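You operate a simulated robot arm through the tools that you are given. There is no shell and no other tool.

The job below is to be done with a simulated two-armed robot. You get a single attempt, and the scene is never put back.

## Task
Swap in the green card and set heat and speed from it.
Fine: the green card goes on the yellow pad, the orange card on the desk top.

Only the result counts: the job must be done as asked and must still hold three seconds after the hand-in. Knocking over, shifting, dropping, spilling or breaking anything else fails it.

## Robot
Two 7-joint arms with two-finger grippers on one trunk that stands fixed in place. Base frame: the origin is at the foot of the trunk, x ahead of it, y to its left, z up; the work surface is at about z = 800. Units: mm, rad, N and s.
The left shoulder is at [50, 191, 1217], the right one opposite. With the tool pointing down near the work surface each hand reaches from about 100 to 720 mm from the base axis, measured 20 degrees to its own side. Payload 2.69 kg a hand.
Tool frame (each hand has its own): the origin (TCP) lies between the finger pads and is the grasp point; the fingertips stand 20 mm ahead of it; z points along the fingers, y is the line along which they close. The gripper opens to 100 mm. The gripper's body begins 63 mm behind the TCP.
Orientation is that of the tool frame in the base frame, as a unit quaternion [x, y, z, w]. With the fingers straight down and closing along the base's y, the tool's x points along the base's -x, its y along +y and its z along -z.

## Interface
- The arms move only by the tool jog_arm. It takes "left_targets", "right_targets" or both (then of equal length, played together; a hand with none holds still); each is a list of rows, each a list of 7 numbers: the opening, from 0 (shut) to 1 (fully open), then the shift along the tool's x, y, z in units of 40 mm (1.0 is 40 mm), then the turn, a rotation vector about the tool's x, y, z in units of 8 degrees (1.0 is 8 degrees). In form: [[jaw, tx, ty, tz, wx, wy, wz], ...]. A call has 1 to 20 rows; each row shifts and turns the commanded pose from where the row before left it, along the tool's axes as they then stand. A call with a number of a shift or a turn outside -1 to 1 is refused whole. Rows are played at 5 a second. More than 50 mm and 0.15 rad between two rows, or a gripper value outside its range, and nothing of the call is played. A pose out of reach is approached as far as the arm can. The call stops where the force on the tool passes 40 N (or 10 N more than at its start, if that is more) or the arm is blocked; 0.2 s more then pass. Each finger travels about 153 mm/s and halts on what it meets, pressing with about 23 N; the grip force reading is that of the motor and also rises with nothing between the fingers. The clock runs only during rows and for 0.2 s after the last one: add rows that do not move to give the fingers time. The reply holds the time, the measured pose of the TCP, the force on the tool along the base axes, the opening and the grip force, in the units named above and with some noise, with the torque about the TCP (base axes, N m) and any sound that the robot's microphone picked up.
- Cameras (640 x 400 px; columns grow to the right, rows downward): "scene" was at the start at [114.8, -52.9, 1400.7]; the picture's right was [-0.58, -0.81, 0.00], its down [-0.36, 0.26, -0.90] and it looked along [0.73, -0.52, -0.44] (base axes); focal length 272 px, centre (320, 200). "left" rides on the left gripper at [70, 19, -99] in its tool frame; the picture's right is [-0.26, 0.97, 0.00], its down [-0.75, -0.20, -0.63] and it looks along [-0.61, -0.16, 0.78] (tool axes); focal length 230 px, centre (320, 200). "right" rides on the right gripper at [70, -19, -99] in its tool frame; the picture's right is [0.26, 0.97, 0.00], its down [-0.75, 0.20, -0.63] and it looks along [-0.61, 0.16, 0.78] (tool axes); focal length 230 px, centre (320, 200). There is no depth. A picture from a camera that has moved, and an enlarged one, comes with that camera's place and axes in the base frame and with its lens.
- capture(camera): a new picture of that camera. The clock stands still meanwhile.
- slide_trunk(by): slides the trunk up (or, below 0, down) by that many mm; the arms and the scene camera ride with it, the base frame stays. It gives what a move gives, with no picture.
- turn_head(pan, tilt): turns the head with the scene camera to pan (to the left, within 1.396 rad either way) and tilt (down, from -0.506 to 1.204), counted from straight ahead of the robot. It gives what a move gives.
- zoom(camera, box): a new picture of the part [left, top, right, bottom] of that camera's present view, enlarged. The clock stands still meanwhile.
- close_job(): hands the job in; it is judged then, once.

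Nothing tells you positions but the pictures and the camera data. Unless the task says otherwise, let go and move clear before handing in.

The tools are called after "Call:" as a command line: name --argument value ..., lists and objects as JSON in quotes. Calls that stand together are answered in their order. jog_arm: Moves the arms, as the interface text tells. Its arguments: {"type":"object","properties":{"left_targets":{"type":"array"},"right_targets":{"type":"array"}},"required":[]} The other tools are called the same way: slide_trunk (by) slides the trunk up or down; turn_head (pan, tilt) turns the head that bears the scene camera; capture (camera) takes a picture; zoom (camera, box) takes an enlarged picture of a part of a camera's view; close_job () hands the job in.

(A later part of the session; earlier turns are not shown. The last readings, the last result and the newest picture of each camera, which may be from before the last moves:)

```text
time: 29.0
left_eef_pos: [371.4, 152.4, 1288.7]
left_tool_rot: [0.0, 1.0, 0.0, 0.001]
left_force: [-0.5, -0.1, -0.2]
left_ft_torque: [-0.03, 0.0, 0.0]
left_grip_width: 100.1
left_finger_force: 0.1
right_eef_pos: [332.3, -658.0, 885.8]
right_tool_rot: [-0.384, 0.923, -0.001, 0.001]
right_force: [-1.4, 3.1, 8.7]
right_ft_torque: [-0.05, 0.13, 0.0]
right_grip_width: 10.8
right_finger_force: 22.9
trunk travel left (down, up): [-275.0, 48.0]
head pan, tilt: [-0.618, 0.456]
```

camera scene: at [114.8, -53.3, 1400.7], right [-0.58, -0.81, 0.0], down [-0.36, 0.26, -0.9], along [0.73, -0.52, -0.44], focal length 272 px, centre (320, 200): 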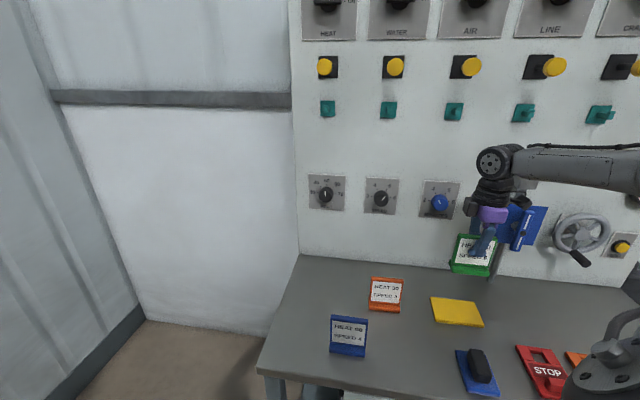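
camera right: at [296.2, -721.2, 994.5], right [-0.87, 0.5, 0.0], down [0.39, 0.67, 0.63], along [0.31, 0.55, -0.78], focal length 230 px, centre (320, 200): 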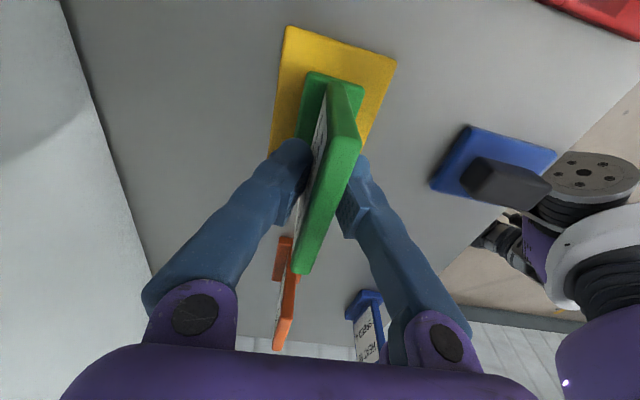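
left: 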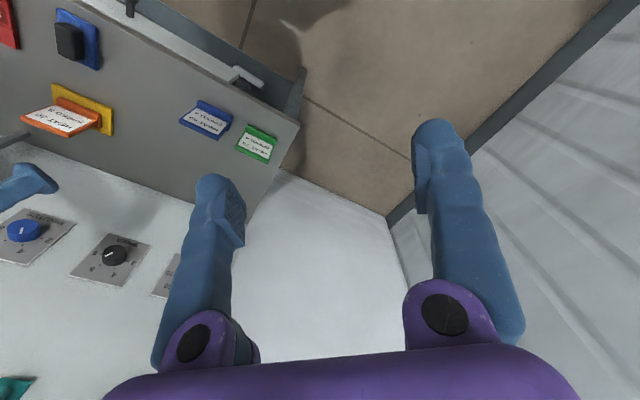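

Contact with the pad. I'll ease off by 1 mm, release and rise straight up.

Call:
jog_arm --right_targets '[[0, 0, 0, -0.025, 0, 0, 0], [0, 0, 0, 0, 0, 0, 0], [0.15, 0, 0, 0, 0, 0, 0], [0.5, 0, 0, 0, 0, 0, 0], [1, 0, 0, 0, 0, 0, 0], [1, 0, 0, 0, 0, 0, 0], [1, 0, 0, -0.5, 0, 0, 0], [1, 0, 0, -0.9, 0, 0, 0], [1, 0, 0, -0.9, 0, 0, 0], [1, 0, 0, -0.9, 0, 0, 0], [1, 0, 0, -0.9, 0, 0, 0], [1, 0, 0, -0.9, 0, 0, 0], [1, 0, 0, 0, 0, 0, 0]]'

Call:
capture --camera "right"

Call:
capture --camera "scene"

Call:
zoom --camera "scene" --box '[300, 170, 480, 282]'

Call:
zoom --camera "scene" --box '[340, 260, 500, 360]'

```text
time: 31.8
left_eef_pos: [370.7, 149.8, 1288.1]
left_tool_rot: [0.001, 1.0, 0.0, 0.0]
left_force: [0.0, 0.0, 0.5]
left_ft_torque: [0.0, 0.01, -0.03]
left_grip_width: 99.9
left_finger_force: 0.2
right_eef_pos: [331.4, -657.3, 1085.8]
right_tool_rot: [-0.383, 0.924, 0.0, 0.0]
right_force: [0.4, -0.7, 0.2]
right_ft_torque: [0.03, 0.02, 0.02]
right_grip_width: 100.0
right_finger_force: 0.0
trunk travel left (down, up): [-275.0, 48.0]
head pan, tilt: [-0.618, 0.456]
```

```text
taken
camera right: at [295.9, -719.5, 1185.3], right [-0.87, 0.5, 0.0], down [0.39, 0.67, 0.63], along [0.31, 0.55, -0.78], focal length 230 px, centre (320, 200)
```

right: 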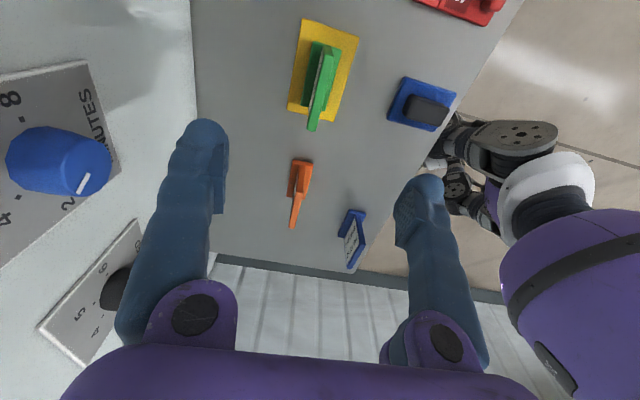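

```text
taken
camera scene: at [115.0, -53.2, 1400.6], right [-0.58, -0.81, 0.0], down [-0.36, 0.26, -0.9], along [0.73, -0.52, -0.44], focal length 272 px, centre (320, 200)
```

scene: 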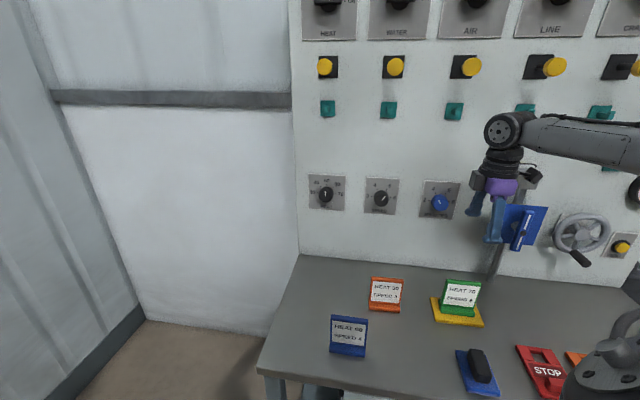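

```text
3.56 times, centred on (390, 226) of scene
camera zoom: at [115.0, -53.2, 1400.6], right [-0.58, -0.81, 0.0], down [-0.36, 0.26, -0.9], along [0.73, -0.52, -0.44], focal length 966 px, centre (71, 108)
```

zoom: 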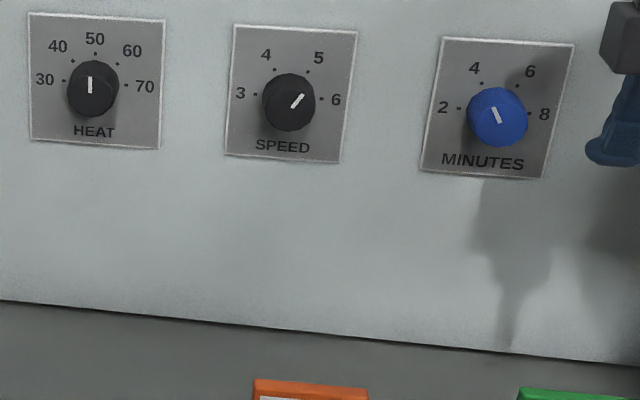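

```text
4.00 times, centred on (420, 310) of scene
camera zoom: at [115.0, -53.2, 1400.6], right [-0.58, -0.81, 0.0], down [-0.36, 0.26, -0.9], along [0.73, -0.52, -0.44], focal length 1087 px, centre (-80, -240)
```

zoom: 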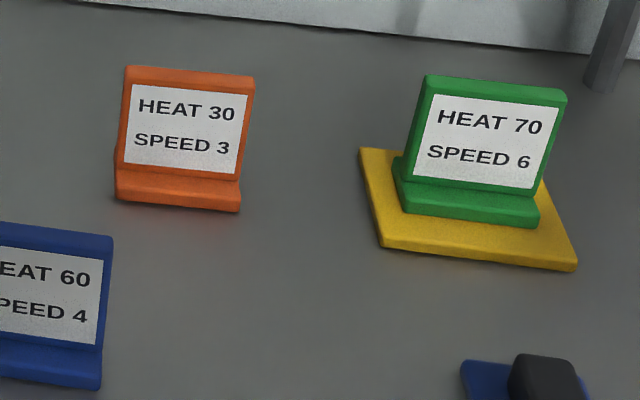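

Both cards are placed: green is on the pad and orange on the desk. The dials come next: HEAT reads 50 with 70 about 90° clockwise, and SPEED is at about 5.25 with 6 about 45° clockwise. I'll pitch the right hand to face the panel near the HEAT dial.

Call:
jog_arm --right_targets '[[1, -0.8, 0, 0, 0.9375, 0, 0], [1, -0.8, 0, 0, 0.9375, 0, 0], [1, -0.8, 0, 0, 0.9375, 0, 0], [1, -0.8, 0, 0, 0.9375, 0, 0], [1, -0.8, 0, 0, 0.9375, 0, 0], [1, -0.8, 0, 0, 0.9375, 0, 0], [1, -0.8, 0, 0, 0.9375, 0, 0], [1, -0.8, 0, 0, 0.9375, 0, 0], [1, -0.8, 0, 0, 0.9375, 0, 0], [1, -0.8, 0, 0, 0.9375, 0, 0], [1, -0.8, 0, 0, 0.9375, 0, 0], [1, -0.8, 0, 0, 0.9375, 0, 0], [1, 0, 0, 0, 0, 0, 0], [1, 0, 0, 0, 0, 0, 0]]'

Call:
capture --camera "scene"

Call:
capture --camera "right"

```text
time: 34.8
left_eef_pos: [371.1, 150.2, 1287.8]
left_tool_rot: [0.0, 1.0, 0.0, 0.001]
left_force: [0.4, 0.0, 0.2]
left_ft_torque: [0.0, 0.0, -0.01]
left_grip_width: 99.7
left_finger_force: 0.2
right_eef_pos: [602.9, -387.8, 1084.9]
right_tool_rot: [0.271, -0.653, 0.653, -0.271]
right_force: [-0.2, 0.2, 0.6]
right_ft_torque: [-0.02, 0.02, 0.0]
right_grip_width: 99.9
right_finger_force: 0.1
trunk travel left (down, up): [-275.0, 48.0]
head pan, tilt: [-0.618, 0.456]
```

```text
taken
camera scene: at [115.1, -52.7, 1400.6], right [-0.58, -0.81, 0.0], down [-0.36, 0.26, -0.9], along [0.73, -0.52, -0.44], focal length 272 px, centre (320, 200)
```

scene: 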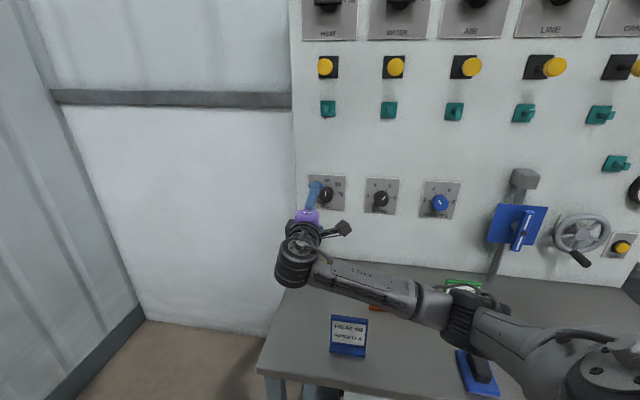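

```text
taken
camera right: at [483.6, -366.3, 1103.9], right [-0.18, -0.18, -0.97], down [0.08, 0.98, -0.2], along [0.98, -0.12, -0.16], focal length 230 px, centre (320, 200)
```

right: 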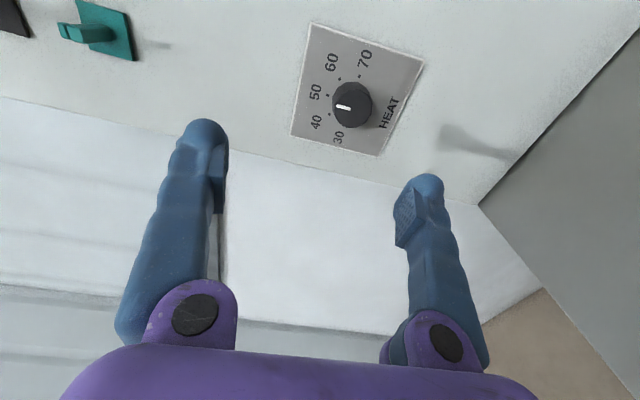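

The hand faces the HEAT dial. I'm zooming in for the geometry and the tick angles.

Call:
zoom --camera "right" --box '[280, 10, 440, 170]'

Call:
zoom --camera "scene" --box '[290, 160, 410, 235]'

```text
2.50 times, centred on (360, 90) of right
camera zoom: at [483.6, -366.3, 1103.9], right [-0.18, -0.18, -0.97], down [0.08, 0.98, -0.2], along [0.98, -0.12, -0.16], focal length 575 px, centre (220, 475)
```

zoom: 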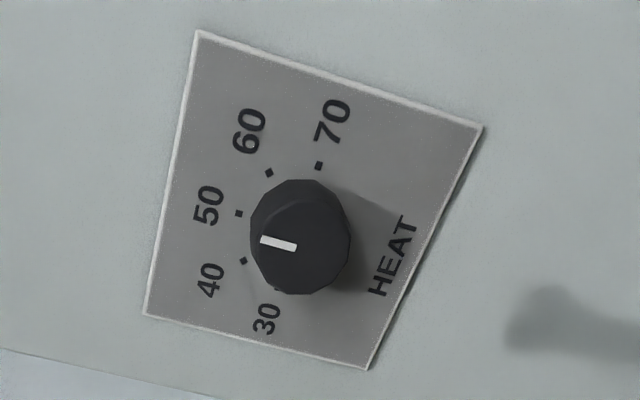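

```text
5.33 times, centred on (350, 198) of scene
camera zoom: at [115.1, -52.7, 1400.6], right [-0.58, -0.81, 0.0], down [-0.36, 0.26, -0.9], along [0.73, -0.52, -0.44], focal length 1449 px, centre (160, 213)
```

zoom: 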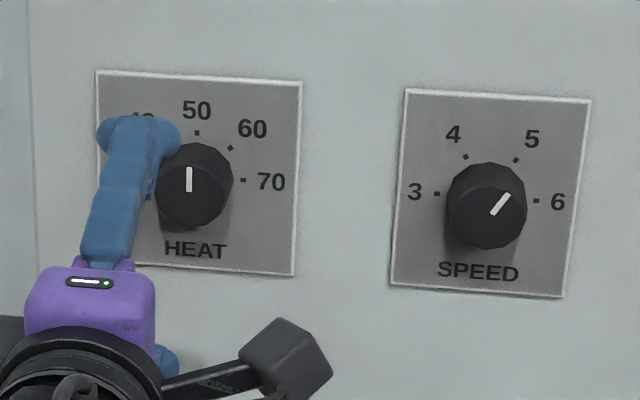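

Heat ticks are at -90, -45, 0, 45 and 90°, so 70 is exactly +90°. I'll align with the knob and move 60 mm closer to triangulate the depth.

Call:
jog_arm --right_targets '[[1, 0.05, 0.88, 0.5, 0, 0, 0], [1, 0, 0, 0.5, 0, 0, 0], [1, 0, 0, 0.5, 0, 0, 0], [1, 0, 0, 0, 0, 0, 0], [1, 0, 0, 0, 0, 0, 0]]'

Call:
zoom --camera "right" --box '[220, 10, 420, 210]'

Call:
zoom --camera "scene" --box '[290, 160, 410, 235]'

```text
time: 36.0
left_eef_pos: [371.6, 150.9, 1287.5]
left_tool_rot: [0.0, 1.0, 0.001, 0.0]
left_force: [0.1, 0.3, 0.6]
left_ft_torque: [0.0, -0.03, 0.0]
left_grip_width: 100.0
left_finger_force: 0.1
right_eef_pos: [644.6, -429.9, 1049.4]
right_tool_rot: [0.271, -0.652, 0.653, -0.272]
right_force: [-1.3, -0.5, 0.8]
right_ft_torque: [0.01, 0.03, 0.01]
right_grip_width: 99.9
right_finger_force: 0.0
trunk travel left (down, up): [-275.0, 48.0]
head pan, tilt: [-0.618, 0.456]
```

```text
2.00 times, centred on (320, 110) of right
camera zoom: at [525.1, -409.3, 1068.3], right [-0.18, -0.18, -0.97], down [0.08, 0.98, -0.2], along [0.98, -0.12, -0.16], focal length 460 px, centre (320, 380)
```

zoom: 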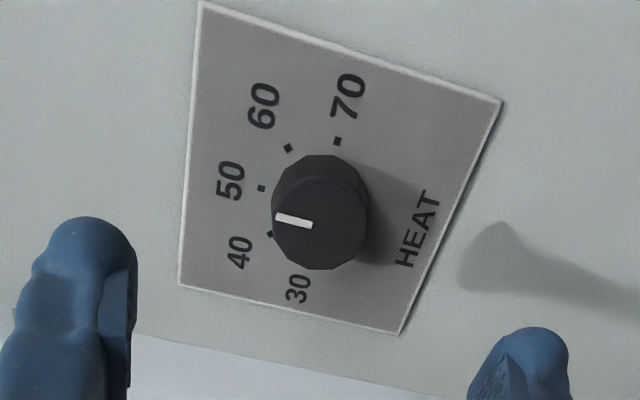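

```text
5.33 times, centred on (350, 198) of scene
camera zoom: at [115.0, -53.0, 1400.6], right [-0.58, -0.81, 0.0], down [-0.36, 0.26, -0.9], along [0.73, -0.52, -0.44], focal length 1449 px, centre (160, 213)
```

zoom: 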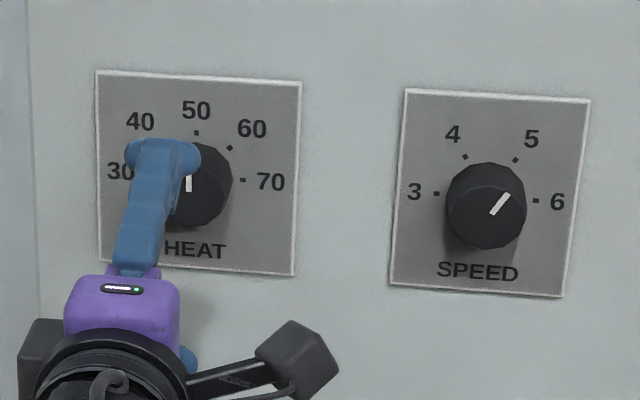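

The panel surface is at p≈877, the knob is 40 mm across and protrudes about 28 mm, and its centre is within 2 mm of the tool axis. Moving in.

Call:
jog_arm --right_targets '[[1, 0.04, -0.025, 0.5, 0, 0, 0], [1, 0, 0, 0.5, 0, 0, 0], [1, 0, 0, 0.5, 0, 0, 0], [1, 0, 0, 0.5, 0, 0, 0], [1, 0, 0, 0.2, 0, 0, 0], [1, 0, 0, 0, 0, 0, 0]]'

Call:
capture --camera "right"

Call:
zoom --camera "scene" --box '[290, 160, 410, 235]'

```text
time: 37.4
left_eef_pos: [371.3, 149.7, 1287.3]
left_tool_rot: [0.001, 1.0, 0.0, 0.0]
left_force: [-0.3, -0.1, -0.3]
left_ft_torque: [0.02, 0.02, -0.03]
left_grip_width: 99.9
left_finger_force: 0.0
right_eef_pos: [705.7, -494.2, 1051.9]
right_tool_rot: [-0.27, 0.653, -0.653, 0.271]
right_force: [0.5, 0.2, -0.3]
right_ft_torque: [0.01, 0.02, 0.02]
right_grip_width: 100.1
right_finger_force: 0.0
trunk travel left (down, up): [-275.0, 48.0]
head pan, tilt: [-0.618, 0.456]
```

```text
taken
camera right: at [586.1, -472.4, 1070.2], right [-0.18, -0.18, -0.97], down [0.08, 0.98, -0.2], along [0.98, -0.12, -0.16], focal length 230 px, centre (320, 200)
```

right: 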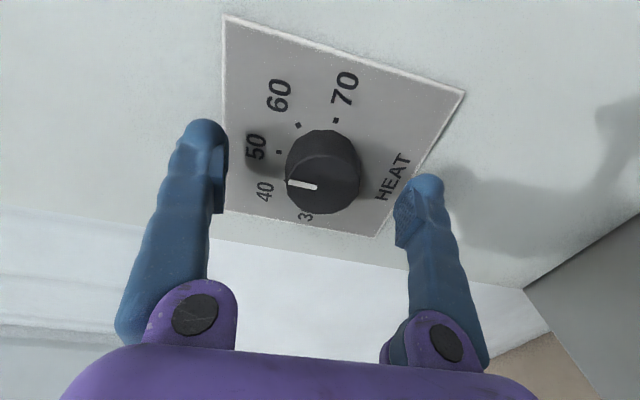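

```text
5.33 times, centred on (350, 198) of scene
camera zoom: at [114.8, -52.9, 1400.7], right [-0.58, -0.81, 0.0], down [-0.36, 0.26, -0.9], along [0.73, -0.52, -0.44], focal length 1449 px, centre (160, 213)
```

zoom: 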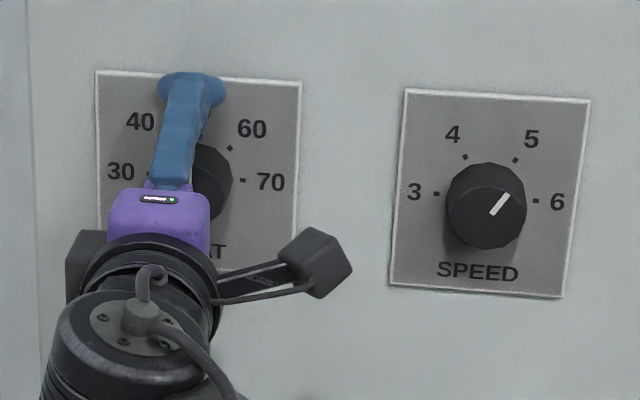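

Centred on the knob. Closing on it.

Call:
jog_arm --right_targets '[[0.6, 0, 0, 0, 0, 0, 0], [0.4, 0, 0, 0, 0, 0, 0], [0.2, 0, 0, 0, 0, 0, 0], [0, 0, 0, 0, 0, 0, 0], [0, 0, 0, 0, 0, 0, 0]]'

Call:
zoom --camera "right" --box '[220, 10, 480, 260]'

```text
time: 38.6
left_eef_pos: [370.3, 150.6, 1287.4]
left_tool_rot: [0.0, 1.0, 0.0, 0.001]
left_force: [0.3, -0.8, -0.6]
left_ft_torque: [-0.01, 0.02, 0.04]
left_grip_width: 100.2
left_finger_force: 0.0
right_eef_pos: [706.2, -493.4, 1049.6]
right_tool_rot: [-0.272, 0.654, -0.652, 0.27]
right_force: [-3.4, 0.5, -5.9]
right_ft_torque: [0.06, 0.1, -0.1]
right_grip_width: 42.6
right_finger_force: 45.7
trunk travel left (down, up): [-275.0, 48.0]
head pan, tilt: [-0.618, 0.456]
```

```text
1.60 times, centred on (350, 135) of right
camera zoom: at [586.1, -472.5, 1069.0], right [-0.18, -0.18, -0.97], down [0.08, 0.98, -0.2], along [0.98, -0.12, -0.16], focal length 368 px, centre (272, 304)
```

zoom: 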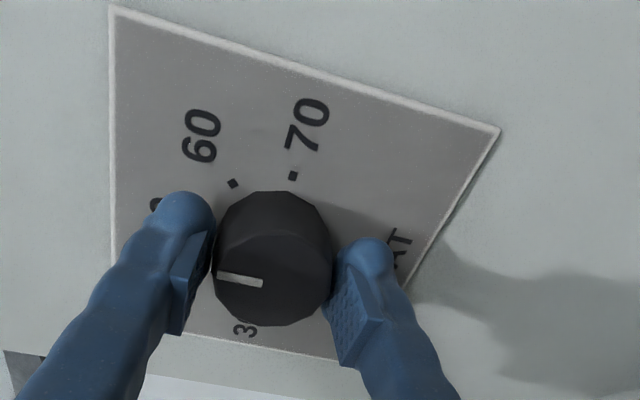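

Gripped (42.6 mm). I'll turn clockwise 30° first and check that the pointer follows.

Call:
jog_arm --right_targets '[[0, 0, 0.02, 0, 0, 0, 0.5], [0, 0, 0, 0, 0, 0, 0.9], [0, 0, 0, 0, 0, 0, 0.9], [0, 0, 0, 0, 0, 0, 0.9], [0, 0, 0, 0, 0, 0, 0.55], [0, 0, 0, 0, 0, 0, 0]]'

Call:
zoom --camera "right" --box '[200, 0, 480, 260]'

Call:
zoom --camera "scene" --box '[290, 160, 410, 235]'

```text
time: 40.0
left_eef_pos: [371.2, 151.0, 1287.2]
left_tool_rot: [0.0, 1.0, 0.0, 0.0]
left_force: [-0.7, 0.0, -0.1]
left_ft_torque: [0.03, 0.0, 0.0]
left_grip_width: 99.9
left_finger_force: 0.0
right_eef_pos: [706.2, -493.2, 1049.9]
right_tool_rot: [-0.092, 0.701, -0.56, 0.432]
right_force: [-6.7, 5.6, -8.6]
right_ft_torque: [0.0, 0.04, 0.12]
right_grip_width: 42.6
right_finger_force: 44.8
trunk travel left (down, up): [-275.0, 48.0]
head pan, tilt: [-0.618, 0.456]
```

```text
1.54 times, centred on (340, 130) of right
camera zoom: at [586.1, -472.5, 1031.4], right [0.18, 0.19, -0.97], down [0.08, 0.98, 0.2], along [0.98, -0.12, 0.16], focal length 354 px, centre (289, 308)
```

zoom: 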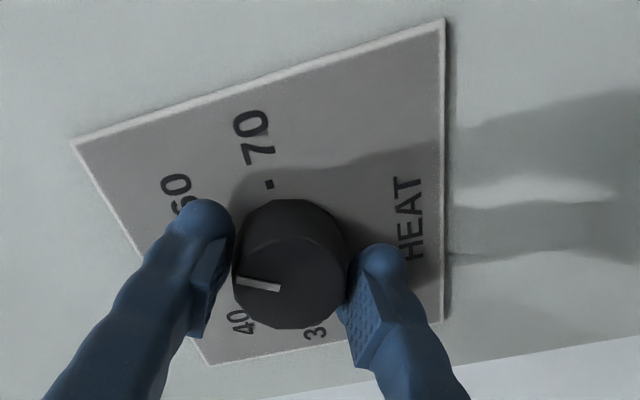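

```text
5.33 times, centred on (350, 198) of scene
camera zoom: at [115.0, -53.0, 1400.6], right [-0.58, -0.81, 0.0], down [-0.36, 0.26, -0.9], along [0.73, -0.52, -0.44], focal length 1449 px, centre (160, 213)
```

zoom: 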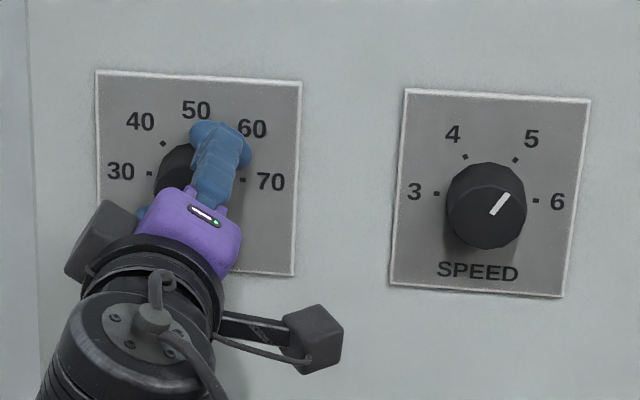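

The pointer follows the grip rigidly. Turning the remaining 60° with a slight centring correction.

Call:
jog_arm --right_targets '[[0, 0.019, 0.032, 0, 0, 0, 0.75], [0, 0, 0, 0, 0, 0, 0.9], [0, 0, 0, 0, 0, 0, 0.9], [0, 0, 0, 0, 0, 0, 0.9], [0, 0, 0, 0, 0, 0, 0.9], [0, 0, 0, 0, 0, 0, 0.9], [0, 0, 0, 0, 0, 0, 0.9], [0, 0, 0, 0, 0, 0, 0.9], [0, 0, 0, 0, 0, 0, 0.45], [0, 0, 0, 0, 0, 0, 0], [0, 0, 0, 0, 0, 0, 0]]'

Call:
zoom --camera "right" --box '[200, 0, 480, 260]'

Call:
zoom --camera "scene" --box '[290, 160, 410, 235]'

```text
time: 42.4
left_eef_pos: [370.9, 150.8, 1287.8]
left_tool_rot: [0.0, 1.0, 0.0, 0.0]
left_force: [-0.1, -0.3, 0.5]
left_ft_torque: [0.02, -0.04, 0.02]
left_grip_width: 100.0
left_finger_force: 0.0
right_eef_pos: [705.5, -492.8, 1051.3]
right_tool_rot: [0.271, 0.653, -0.27, 0.654]
right_force: [-2.2, 3.7, -0.2]
right_ft_torque: [-0.02, -0.02, 0.02]
right_grip_width: 42.6
right_finger_force: 44.3
trunk travel left (down, up): [-275.0, 48.0]
head pan, tilt: [-0.618, 0.456]
```

```text
1.54 times, centred on (340, 130) of right
camera zoom: at [622.3, -436.4, 980.3], right [0.68, 0.68, -0.26], down [-0.3, 0.59, 0.75], along [0.66, -0.43, 0.61], focal length 354 px, centre (289, 308)
```

zoom: 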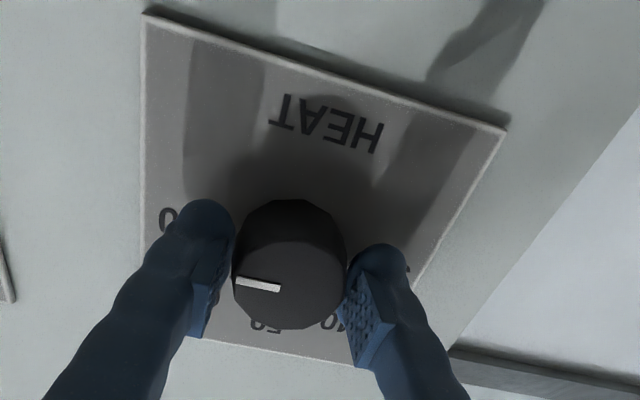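

```text
5.33 times, centred on (350, 198) of scene
camera zoom: at [114.7, -52.4, 1400.7], right [-0.58, -0.81, 0.0], down [-0.36, 0.25, -0.9], along [0.73, -0.52, -0.44], focal length 1449 px, centre (160, 213)
```

zoom: 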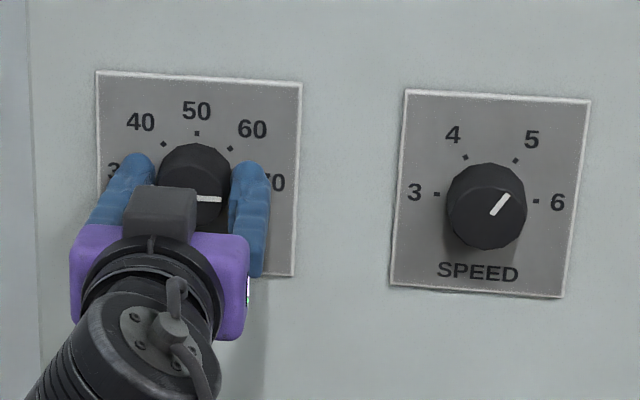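

The pointer now points toward 70. I'll release, back off and check the reading.

Call:
jog_arm --right_targets '[[0.5, 0, 0, 0, 0, 0, 0], [0.8, 0, 0, 0, 0, 0, 0], [1, 0, 0, 0, 0, 0, 0], [1, 0, 0, -0.4, 0, 0, 0], [1, 0, 0, -0.8, 0, 0, 0], [1, 0, 0, -0.8, 0, 0, 0], [1, 0, 0, -0.8, 0, 0, 0], [1, 0, 0, 0, 0, 0, 0], [1, 0, 0, 0, 0, 0, 0]]'

Call:
zoom --camera "right" --box '[200, 0, 480, 200]'

Call:
zoom --camera "scene" --box '[290, 160, 410, 235]'

```text
time: 44.4
left_eef_pos: [371.0, 151.0, 1287.2]
left_tool_rot: [0.0, 1.0, 0.0, 0.0]
left_force: [-0.2, 0.5, -1.0]
left_ft_torque: [0.0, 0.01, 0.03]
left_grip_width: 100.1
left_finger_force: 0.1
right_eef_pos: [626.9, -425.5, 1061.1]
right_tool_rot: [0.267, 0.644, -0.281, 0.659]
right_force: [-0.8, 0.1, 0.2]
right_ft_torque: [0.02, 0.01, 0.01]
right_grip_width: 100.2
right_finger_force: 0.0
trunk travel left (down, up): [-275.0, 48.0]
head pan, tilt: [-0.618, 0.456]
```

```text
2.00 times, centred on (340, 100) of right
camera zoom: at [544.8, -369.0, 988.8], right [0.69, 0.67, -0.27], down [-0.31, 0.61, 0.73], along [0.65, -0.42, 0.63], focal length 460 px, centre (280, 400)
```

zoom: 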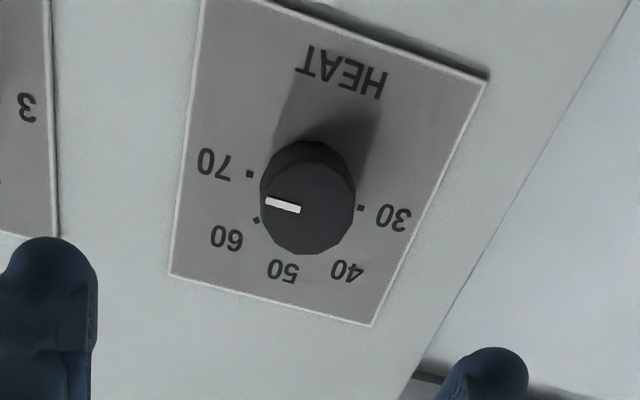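

```text
5.33 times, centred on (350, 198) of scene
camera zoom: at [114.7, -52.9, 1400.7], right [-0.58, -0.81, 0.0], down [-0.36, 0.26, -0.9], along [0.73, -0.52, -0.44], focal length 1449 px, centre (160, 213)
```

zoom: 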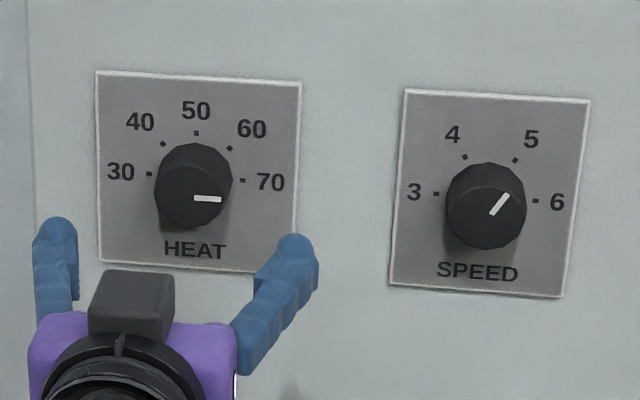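

Heat shows about 70, maybe 2–3° short. I'm zooming in to measure.

Call:
zoom --camera "scene" --box '[305, 175, 350, 210]'

Call:
zoom --camera "right" --box '[290, 50, 400, 150]'

Call:
zoom --camera "scene" --box '[360, 175, 405, 215]'

```text
11.43 times, centred on (328, 192) of scene
camera zoom: at [114.7, -52.9, 1400.7], right [-0.58, -0.81, 0.0], down [-0.36, 0.26, -0.9], along [0.73, -0.52, -0.44], focal length 3106 px, centre (234, 286)
```

zoom: 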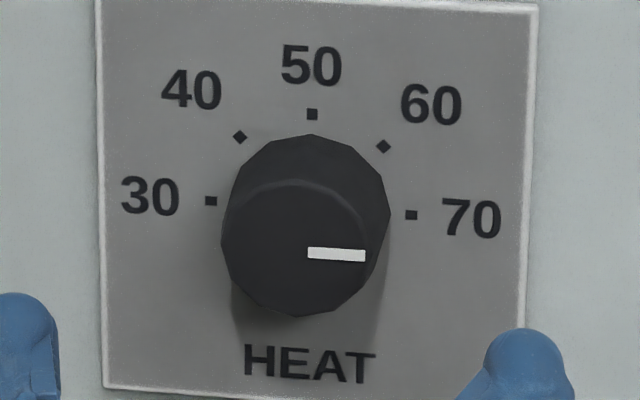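

```text
4.00 times, centred on (345, 100) of right
camera zoom: at [544.8, -369.0, 988.8], right [0.69, 0.67, -0.27], down [-0.31, 0.61, 0.73], along [0.65, -0.42, 0.63], focal length 920 px, centre (220, 600)
```

zoom: 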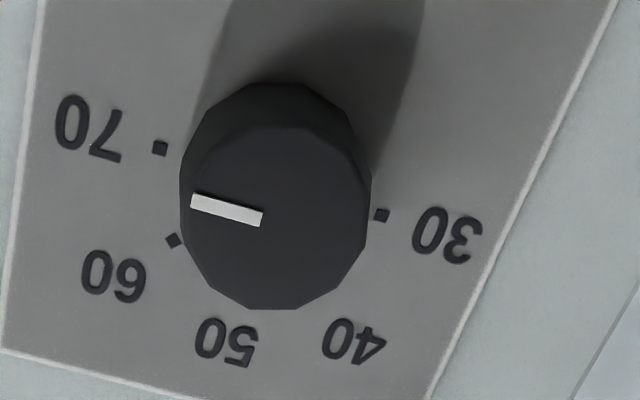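

```text
10.00 times, centred on (382, 195) of scene
camera zoom: at [114.7, -52.9, 1400.7], right [-0.58, -0.81, 0.0], down [-0.36, 0.26, -0.9], along [0.73, -0.52, -0.44], focal length 2718 px, centre (-305, 250)
```

zoom: 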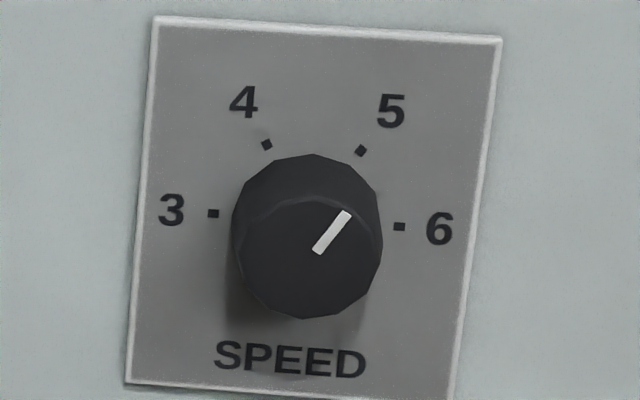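

HEAT is at 70 within about 1°. SPEED points at 5, so it needs +60° (ticks at ±30° and ±90°). I'll roll the hand back and move to the SPEED dial, about 165 mm to the right.

Call:
jog_arm --right_targets '[[1, 0, 0, 0, 0, 0, -0.9375], [1, 0, 0, 0, 0, 0, -0.9375], [1, 0, 0, 0, 0, 0, -0.9375], [1, 0, 0, 0, 0, 0, -0.9375], [1, 0, 0, 0, 0, 0, -0.9375], [1, 0, 0, 0, 0, 0, -0.9375], [1, 0, 0, 0, 0, 0, -0.9375], [1, 0, 0, 0, 0, 0, -0.9375], [1, 0, 0, 0, 0, 0, -0.9375], [1, 0, 0, 0, 0, 0, -0.9375], [1, 0, 0, 0, 0, 0, -0.9375], [1, 0, 0, 0, 0, 0, -0.9375], [1, 0, 0, 0, 0, 0, 0], [1, 0, 0, 0, 0, 0, 0]]'

Call:
capture --camera "scene"

Call:
capture --camera "right"

```text
time: 47.4
left_eef_pos: [372.1, 150.1, 1287.1]
left_tool_rot: [0.0, 1.0, -0.001, 0.001]
left_force: [0.2, 0.6, -0.4]
left_ft_torque: [0.0, 0.02, 0.03]
left_grip_width: 99.9
left_finger_force: 0.1
right_eef_pos: [626.8, -414.1, 1049.7]
right_tool_rot: [-0.271, 0.653, -0.653, 0.271]
right_force: [0.1, 0.5, -0.2]
right_ft_torque: [-0.01, 0.01, -0.02]
right_grip_width: 99.9
right_finger_force: 0.1
trunk travel left (down, up): [-275.0, 48.0]
head pan, tilt: [-0.618, 0.456]
```

```text
taken
camera scene: at [114.8, -53.0, 1400.7], right [-0.58, -0.81, 0.0], down [-0.36, 0.26, -0.9], along [0.73, -0.52, -0.44], focal length 272 px, centre (320, 200)
```

scene: 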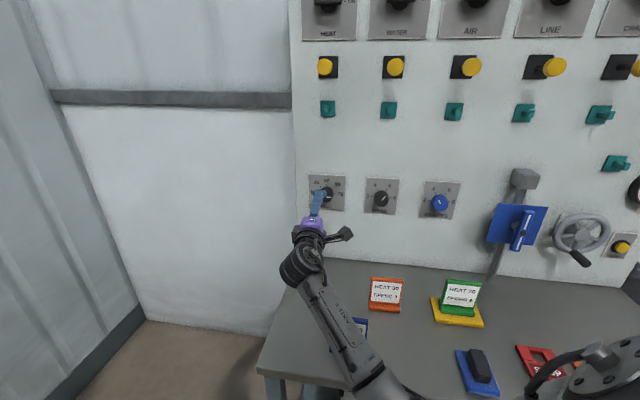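

```text
taken
camera right: at [506.8, -393.8, 1067.8], right [-0.18, -0.18, -0.97], down [0.08, 0.98, -0.2], along [0.98, -0.12, -0.16], focal length 230 px, centre (320, 200)
```

right: 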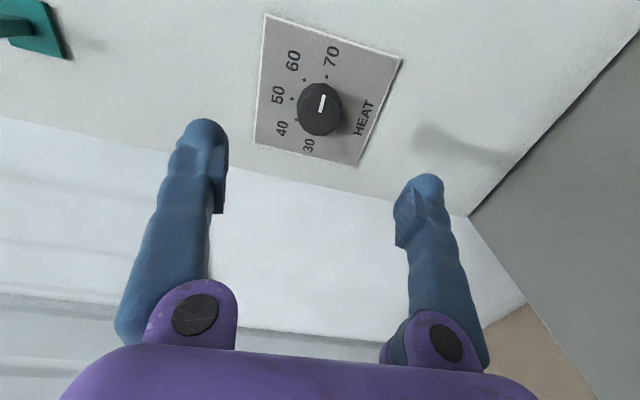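

The arm's elbow has changed shape and is near the blue card in the picture. I'm checking before I move further.

Call:
zoom --camera "scene" --box '[260, 210, 480, 400]'

Call:
capture --camera "left"

```text
2.11 times, centred on (370, 305) of scene
camera zoom: at [114.8, -53.0, 1400.7], right [-0.58, -0.81, 0.0], down [-0.36, 0.26, -0.9], along [0.73, -0.52, -0.44], focal length 572 px, centre (215, -21)
```

zoom: 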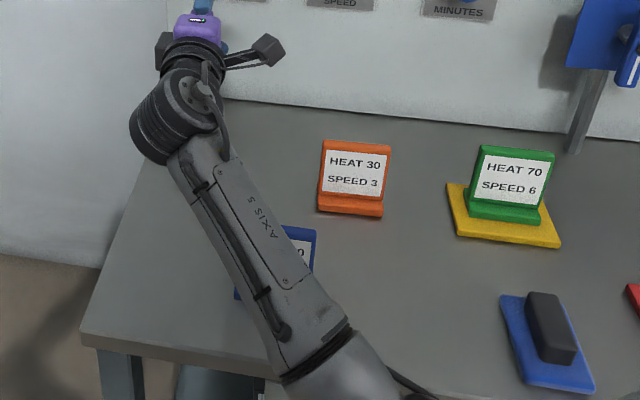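

```text
taken
camera left: at [301.1, 169.3, 1387.1], right [0.26, 0.97, 0.0], down [0.75, -0.2, 0.63], along [0.61, -0.16, -0.78], focal length 230 px, centre (320, 200)
```

left: 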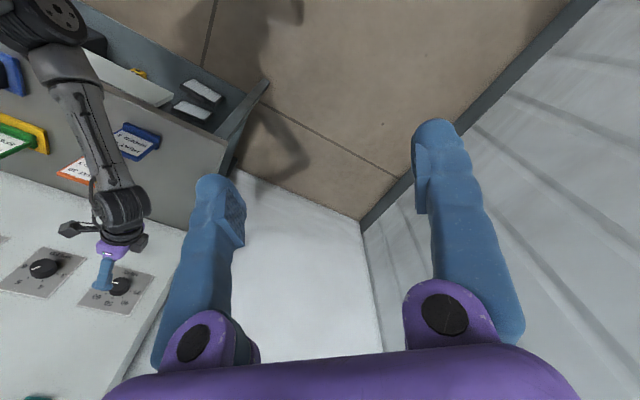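

The triangulated elbow is about z 950 in front of the desk, and the forearm is about 75 mm above the blue card, with no contact. I'll shift toward SPEED in stages and watch the elbow.

Call:
jog_arm --right_targets '[[1, 0.6, 0, 0, 0, 0, 0], [1, 0.6, 0, 0, 0, 0, 0], [1, 0.6, 0, 0, 0, 0, 0], [1, 0, 0, 0, 0, 0, 0]]'

Call:
capture --camera "scene"

Call:
capture --camera "left"

```text
time: 48.4
left_eef_pos: [370.3, 151.6, 1287.8]
left_tool_rot: [0.0, 1.0, 0.0, 0.0]
left_force: [0.7, -0.7, -0.4]
left_ft_torque: [0.0, 0.01, -0.01]
left_grip_width: 99.9
left_finger_force: 0.0
right_eef_pos: [574.7, -465.5, 1047.8]
right_tool_rot: [0.271, -0.652, 0.653, -0.271]
right_force: [-0.4, -0.3, 0.7]
right_ft_torque: [-0.03, 0.01, 0.04]
right_grip_width: 99.8
right_finger_force: 0.0
trunk travel left (down, up): [-275.0, 48.0]
head pan, tilt: [-0.618, 0.456]
```

```text
taken
camera scene: at [115.0, -52.7, 1400.7], right [-0.58, -0.81, 0.0], down [-0.36, 0.26, -0.9], along [0.73, -0.52, -0.44], focal length 272 px, centre (320, 200)
```

scene: 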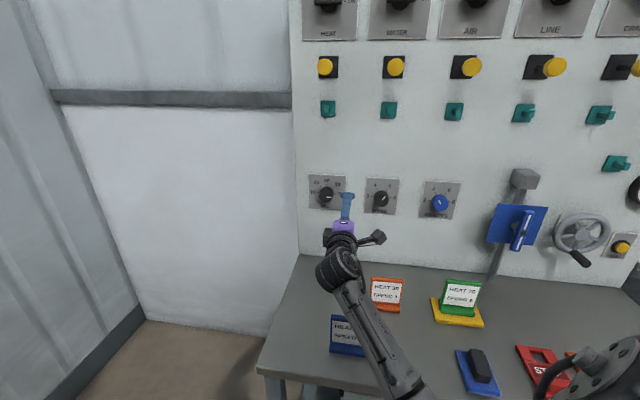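

```text
taken
camera left: at [301.4, 169.5, 1387.0], right [0.26, 0.97, 0.0], down [0.75, -0.2, 0.63], along [0.61, -0.16, -0.78], focal length 230 px, centre (320, 200)
```

left: 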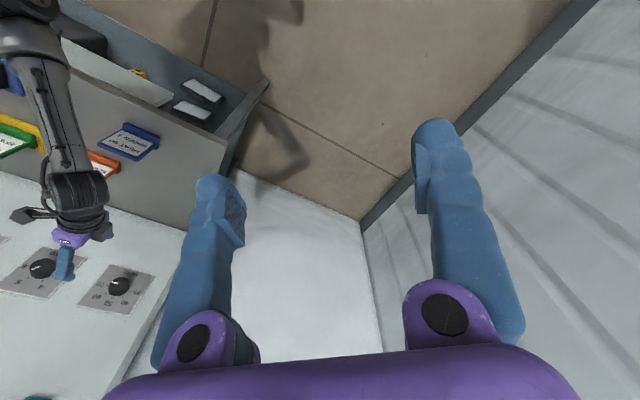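

The elbow stays at about z 940, clear of everything. Continuing to the SPEED dial.

Call:
jog_arm --right_targets '[[1, 0.773, 0, 0, 0, 0, 0], [1, 0.773, 0, 0, 0, 0, 0], [1, 0.773, 0, 0, 0, 0, 0], [1, 0, 0, 0, 0, 0, 0], [1, 0, 0, 0, 0, 0, 0]]'

Call:
capture --camera "scene"

Call:
zoom --camera "right" --box '[220, 0, 440, 200]'

```text
time: 49.6
left_eef_pos: [370.8, 149.6, 1287.5]
left_tool_rot: [0.0, 1.0, 0.0, 0.0]
left_force: [-0.3, 0.0, 0.7]
left_ft_torque: [-0.01, 0.01, 0.0]
left_grip_width: 100.2
left_finger_force: 0.0
right_eef_pos: [511.2, -531.9, 1047.7]
right_tool_rot: [0.271, -0.653, 0.654, -0.27]
right_force: [1.2, -0.1, 0.2]
right_ft_torque: [0.03, -0.01, -0.02]
right_grip_width: 100.0
right_finger_force: 0.2
trunk travel left (down, up): [-275.0, 48.0]
head pan, tilt: [-0.618, 0.456]
```

```text
taken
camera scene: at [114.6, -53.1, 1400.7], right [-0.58, -0.81, 0.0], down [-0.36, 0.26, -0.9], along [0.73, -0.52, -0.44], focal length 272 px, centre (320, 200)
```

scene: 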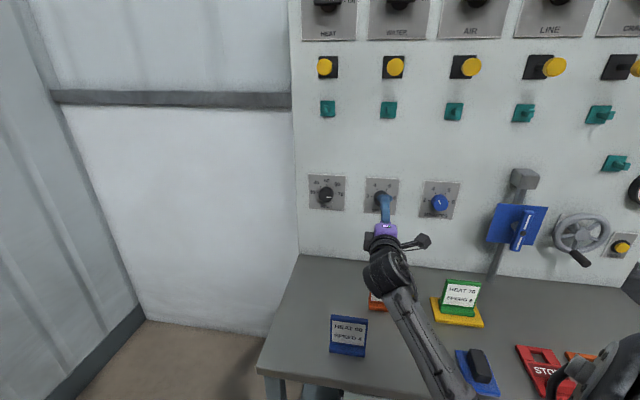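

```text
2.00 times, centred on (330, 100) of right
camera zoom: at [391.1, -510.2, 1066.6], right [-0.18, -0.18, -0.97], down [0.08, 0.98, -0.2], along [0.98, -0.12, -0.16], focal length 460 px, centre (300, 400)
```

zoom: 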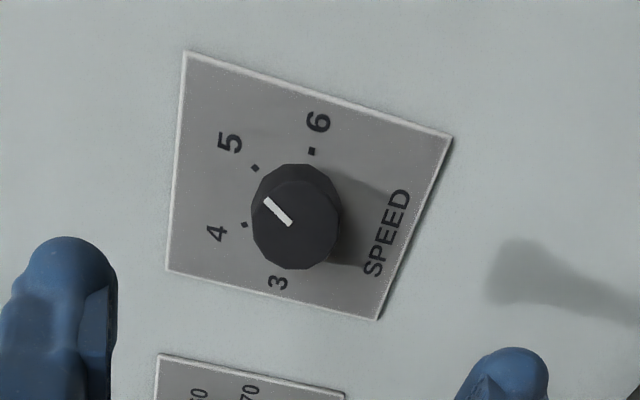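

Centred within 2.5 mm, with the pointer at 5 (about 29–30°). Moving in on the SPEED knob.

Call:
jog_arm --right_targets '[[1, 0, -0.06, 0.6, 0, 0, 0], [1, 0, 0, 0.6, 0, 0, 0], [1, 0, 0, 0.6, 0, 0, 0], [1, 0, 0, 0.6, 0, 0, 0], [1, 0, 0, 0.35, 0, 0, 0], [1, 0, 0, 0, 0, 0, 0], [1, 0, 0, 0, 0, 0, 0]]'

Call:
capture --camera "right"

Call:
capture --camera "scene"

```text
time: 51.2
left_eef_pos: [370.3, 150.8, 1287.7]
left_tool_rot: [0.0, 1.0, 0.001, 0.0]
left_force: [0.1, -0.5, 0.0]
left_ft_torque: [0.04, -0.04, -0.03]
left_grip_width: 100.0
left_finger_force: 0.0
right_eef_pos: [587.9, -609.5, 1050.4]
right_tool_rot: [0.271, -0.653, 0.653, -0.272]
right_force: [-0.4, -1.0, 1.0]
right_ft_torque: [-0.01, 0.03, 0.02]
right_grip_width: 99.9
right_finger_force: 0.2
trunk travel left (down, up): [-275.0, 48.0]
head pan, tilt: [-0.618, 0.456]
```

```text
taken
camera right: at [468.5, -587.5, 1069.3], right [-0.18, -0.18, -0.97], down [0.08, 0.98, -0.2], along [0.98, -0.12, -0.16], focal length 230 px, centre (320, 200)
```

right: 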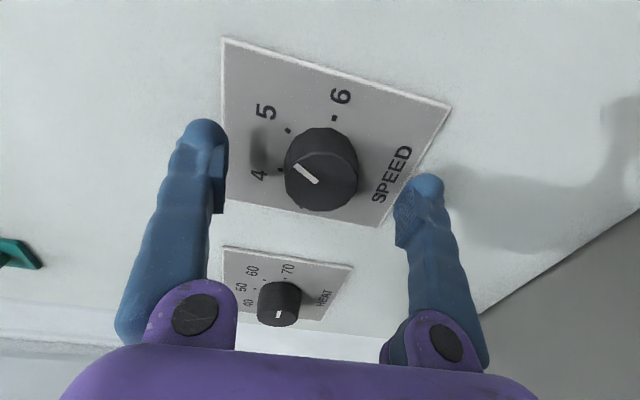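

```text
taken
camera scene: at [114.8, -53.0, 1400.7], right [-0.58, -0.81, 0.0], down [-0.36, 0.26, -0.9], along [0.73, -0.52, -0.44], focal length 272 px, centre (320, 200)
```

scene: 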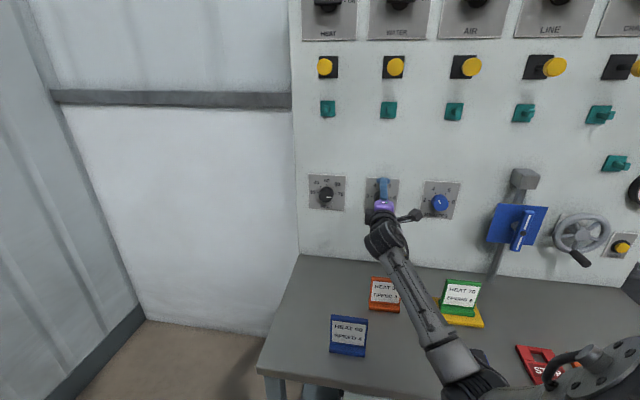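

Centred. Closing and turning 30° first.

Call:
jog_arm --right_targets '[[0.6, 0, 0, 0, 0, 0, 0], [0.4, 0, 0, 0, 0, 0, 0], [0.2, 0, 0, 0, 0, 0, 0], [0, 0, 0, 0, 0, 0, 0], [0, 0, 0, 0, 0, 0, 0]]'

Call:
zoom --camera "right" --box '[200, 0, 480, 260]'

Call:
jog_arm --right_targets '[[0, 0, 0, 0, 0, 0, 0.5], [0, 0, 0, 0, 0, 0, 0.9], [0, 0, 0, 0, 0, 0, 0.9], [0, 0, 0, 0, 0, 0, 0.9], [0, 0, 0, 0, 0, 0, 0.55], [0, 0, 0, 0, 0, 0, 0]]'

Call:
zoom --camera "right" --box '[200, 0, 480, 260]'

Call:
capture --camera "scene"

```text
time: 52.4
left_eef_pos: [371.4, 151.7, 1287.6]
left_tool_rot: [0.0, 1.0, 0.0, 0.0]
left_force: [-0.2, -0.5, -0.4]
left_ft_torque: [0.03, 0.02, 0.03]
left_grip_width: 99.9
left_finger_force: 0.1
right_eef_pos: [588.4, -609.0, 1049.7]
right_tool_rot: [-0.271, 0.653, -0.653, 0.271]
right_force: [0.0, -0.7, -1.8]
right_ft_torque: [0.0, 0.01, -0.01]
right_grip_width: 43.0
right_finger_force: 45.5
trunk travel left (down, up): [-275.0, 48.0]
head pan, tilt: [-0.618, 0.456]
```

```text
1.54 times, centred on (340, 130) of right
camera zoom: at [468.4, -587.5, 1068.8], right [-0.18, -0.18, -0.97], down [0.08, 0.98, -0.2], along [0.98, -0.12, -0.16], focal length 354 px, centre (289, 308)
```

zoom: 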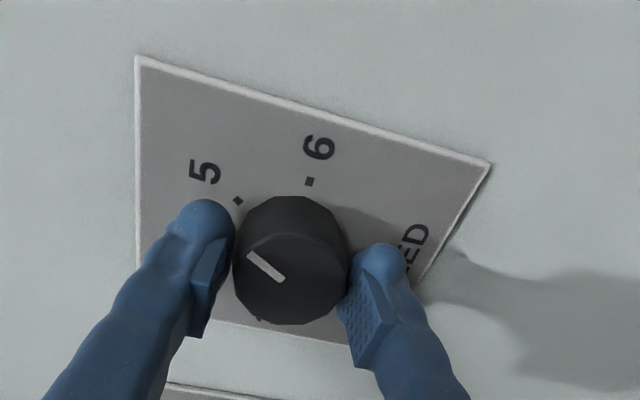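

```text
time: 53.8
left_eef_pos: [370.2, 150.6, 1288.6]
left_tool_rot: [0.0, 1.0, 0.0, -0.001]
left_force: [-0.9, -0.6, 0.2]
left_ft_torque: [0.04, 0.01, 0.01]
left_grip_width: 100.1
left_finger_force: 0.1
right_eef_pos: [587.4, -608.0, 1049.7]
right_tool_rot: [-0.093, 0.703, -0.559, 0.431]
right_force: [-9.7, 12.8, -12.4]
right_ft_torque: [0.16, 0.07, 0.11]
right_grip_width: 42.6
right_finger_force: 45.7
trunk travel left (down, up): [-275.0, 48.0]
head pan, tilt: [-0.618, 0.456]
```

```text
1.54 times, centred on (340, 130) of right
camera zoom: at [468.4, -587.6, 1031.8], right [0.18, 0.19, -0.97], down [0.08, 0.98, 0.2], along [0.98, -0.12, 0.16], focal length 354 px, centre (289, 308)
```

zoom: 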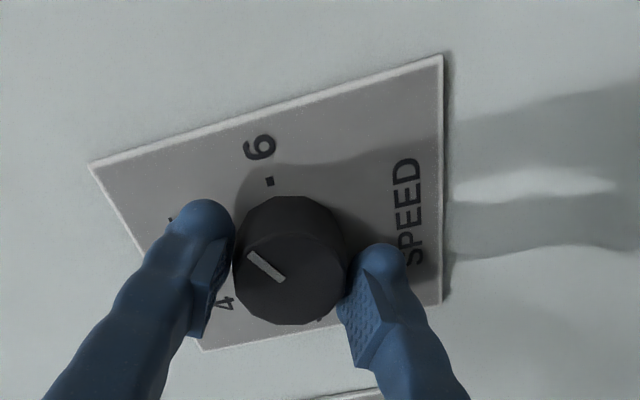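

```text
taken
camera scene: at [114.9, -52.6, 1400.6], right [-0.58, -0.81, 0.0], down [-0.36, 0.25, -0.9], along [0.73, -0.52, -0.44], focal length 272 px, centre (320, 200)
```

scene: 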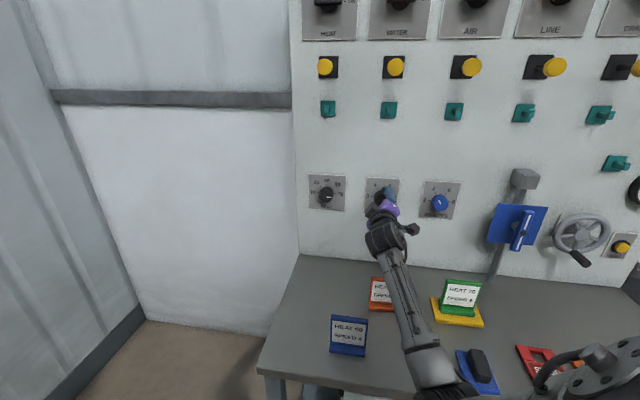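

The pointer follows. Finishing the remaining ~31° with the same small centring correction.

Call:
jog_arm --right_targets '[[0, 0.019, 0.032, -0.02, 0, 0, 0.5], [0, 0, 0, 0, 0, 0, 0.9], [0, 0, 0, 0, 0, 0, 0.9], [0, 0, 0, 0, 0, 0, 0.9], [0, 0, 0, 0, 0, 0, 0.65], [0, 0, 0, 0, 0, 0, 0], [0, 0, 0, 0, 0, 0, 0]]'

Call:
zoom --camera "right" --box '[200, 0, 480, 260]'

Call:
zoom --camera "scene" --box '[360, 175, 405, 215]'

Call:
capture --camera "scene"

```text
time: 55.4
left_eef_pos: [371.2, 151.0, 1287.5]
left_tool_rot: [0.0, 1.0, 0.0, 0.0]
left_force: [0.5, 0.1, 0.2]
left_ft_torque: [-0.01, 0.0, 0.03]
left_grip_width: 99.8
left_finger_force: 0.1
right_eef_pos: [587.7, -609.4, 1050.4]
right_tool_rot: [0.098, 0.7, -0.427, 0.565]
right_force: [4.7, -1.6, -0.3]
right_ft_torque: [-0.56, 0.36, -0.01]
right_grip_width: 42.7
right_finger_force: 45.3
trunk travel left (down, up): [-275.0, 48.0]
head pan, tilt: [-0.618, 0.456]
```

```text
1.54 times, centred on (340, 130) of right
camera zoom: at [482.2, -574.0, 998.5], right [0.51, 0.51, -0.7], down [-0.06, 0.83, 0.56], along [0.86, -0.24, 0.45], focal length 354 px, centre (289, 308)
```

zoom: 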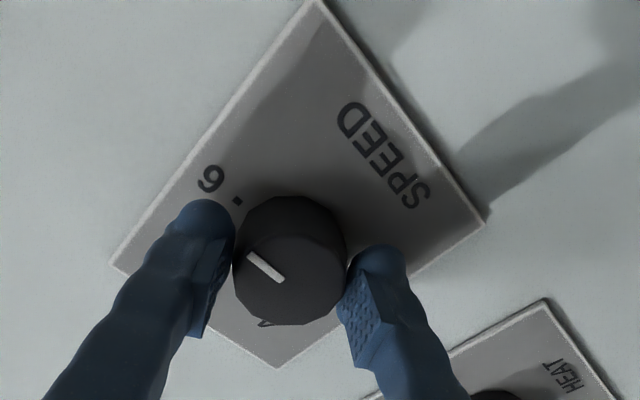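

```text
10.00 times, centred on (382, 195) of scene
camera zoom: at [115.5, -53.0, 1400.7], right [-0.58, -0.81, 0.0], down [-0.36, 0.26, -0.9], along [0.73, -0.52, -0.44], focal length 2718 px, centre (-305, 250)
```

zoom: 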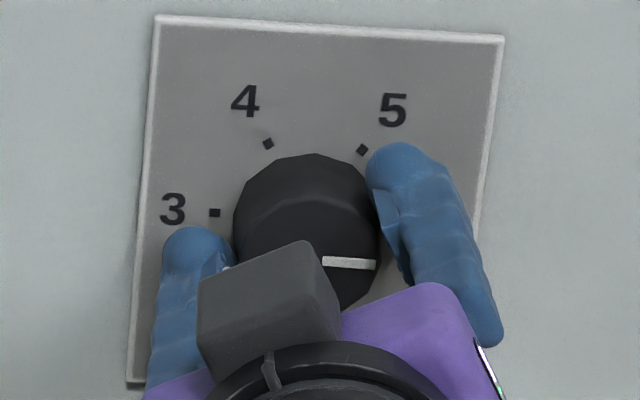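

```text
taken
camera scene: at [115.5, -53.0, 1400.7], right [-0.58, -0.81, 0.0], down [-0.36, 0.26, -0.9], along [0.73, -0.52, -0.44], focal length 272 px, centre (320, 200)
```

scene: 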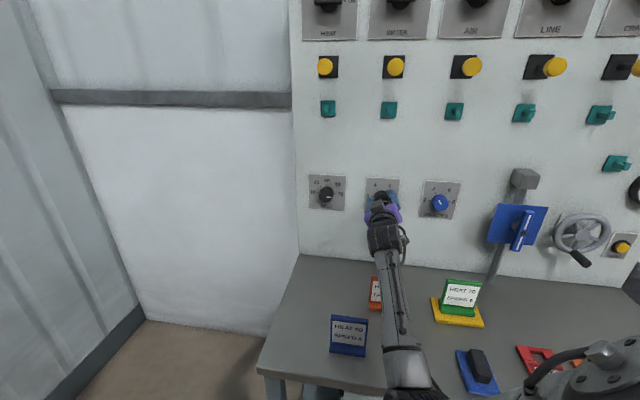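

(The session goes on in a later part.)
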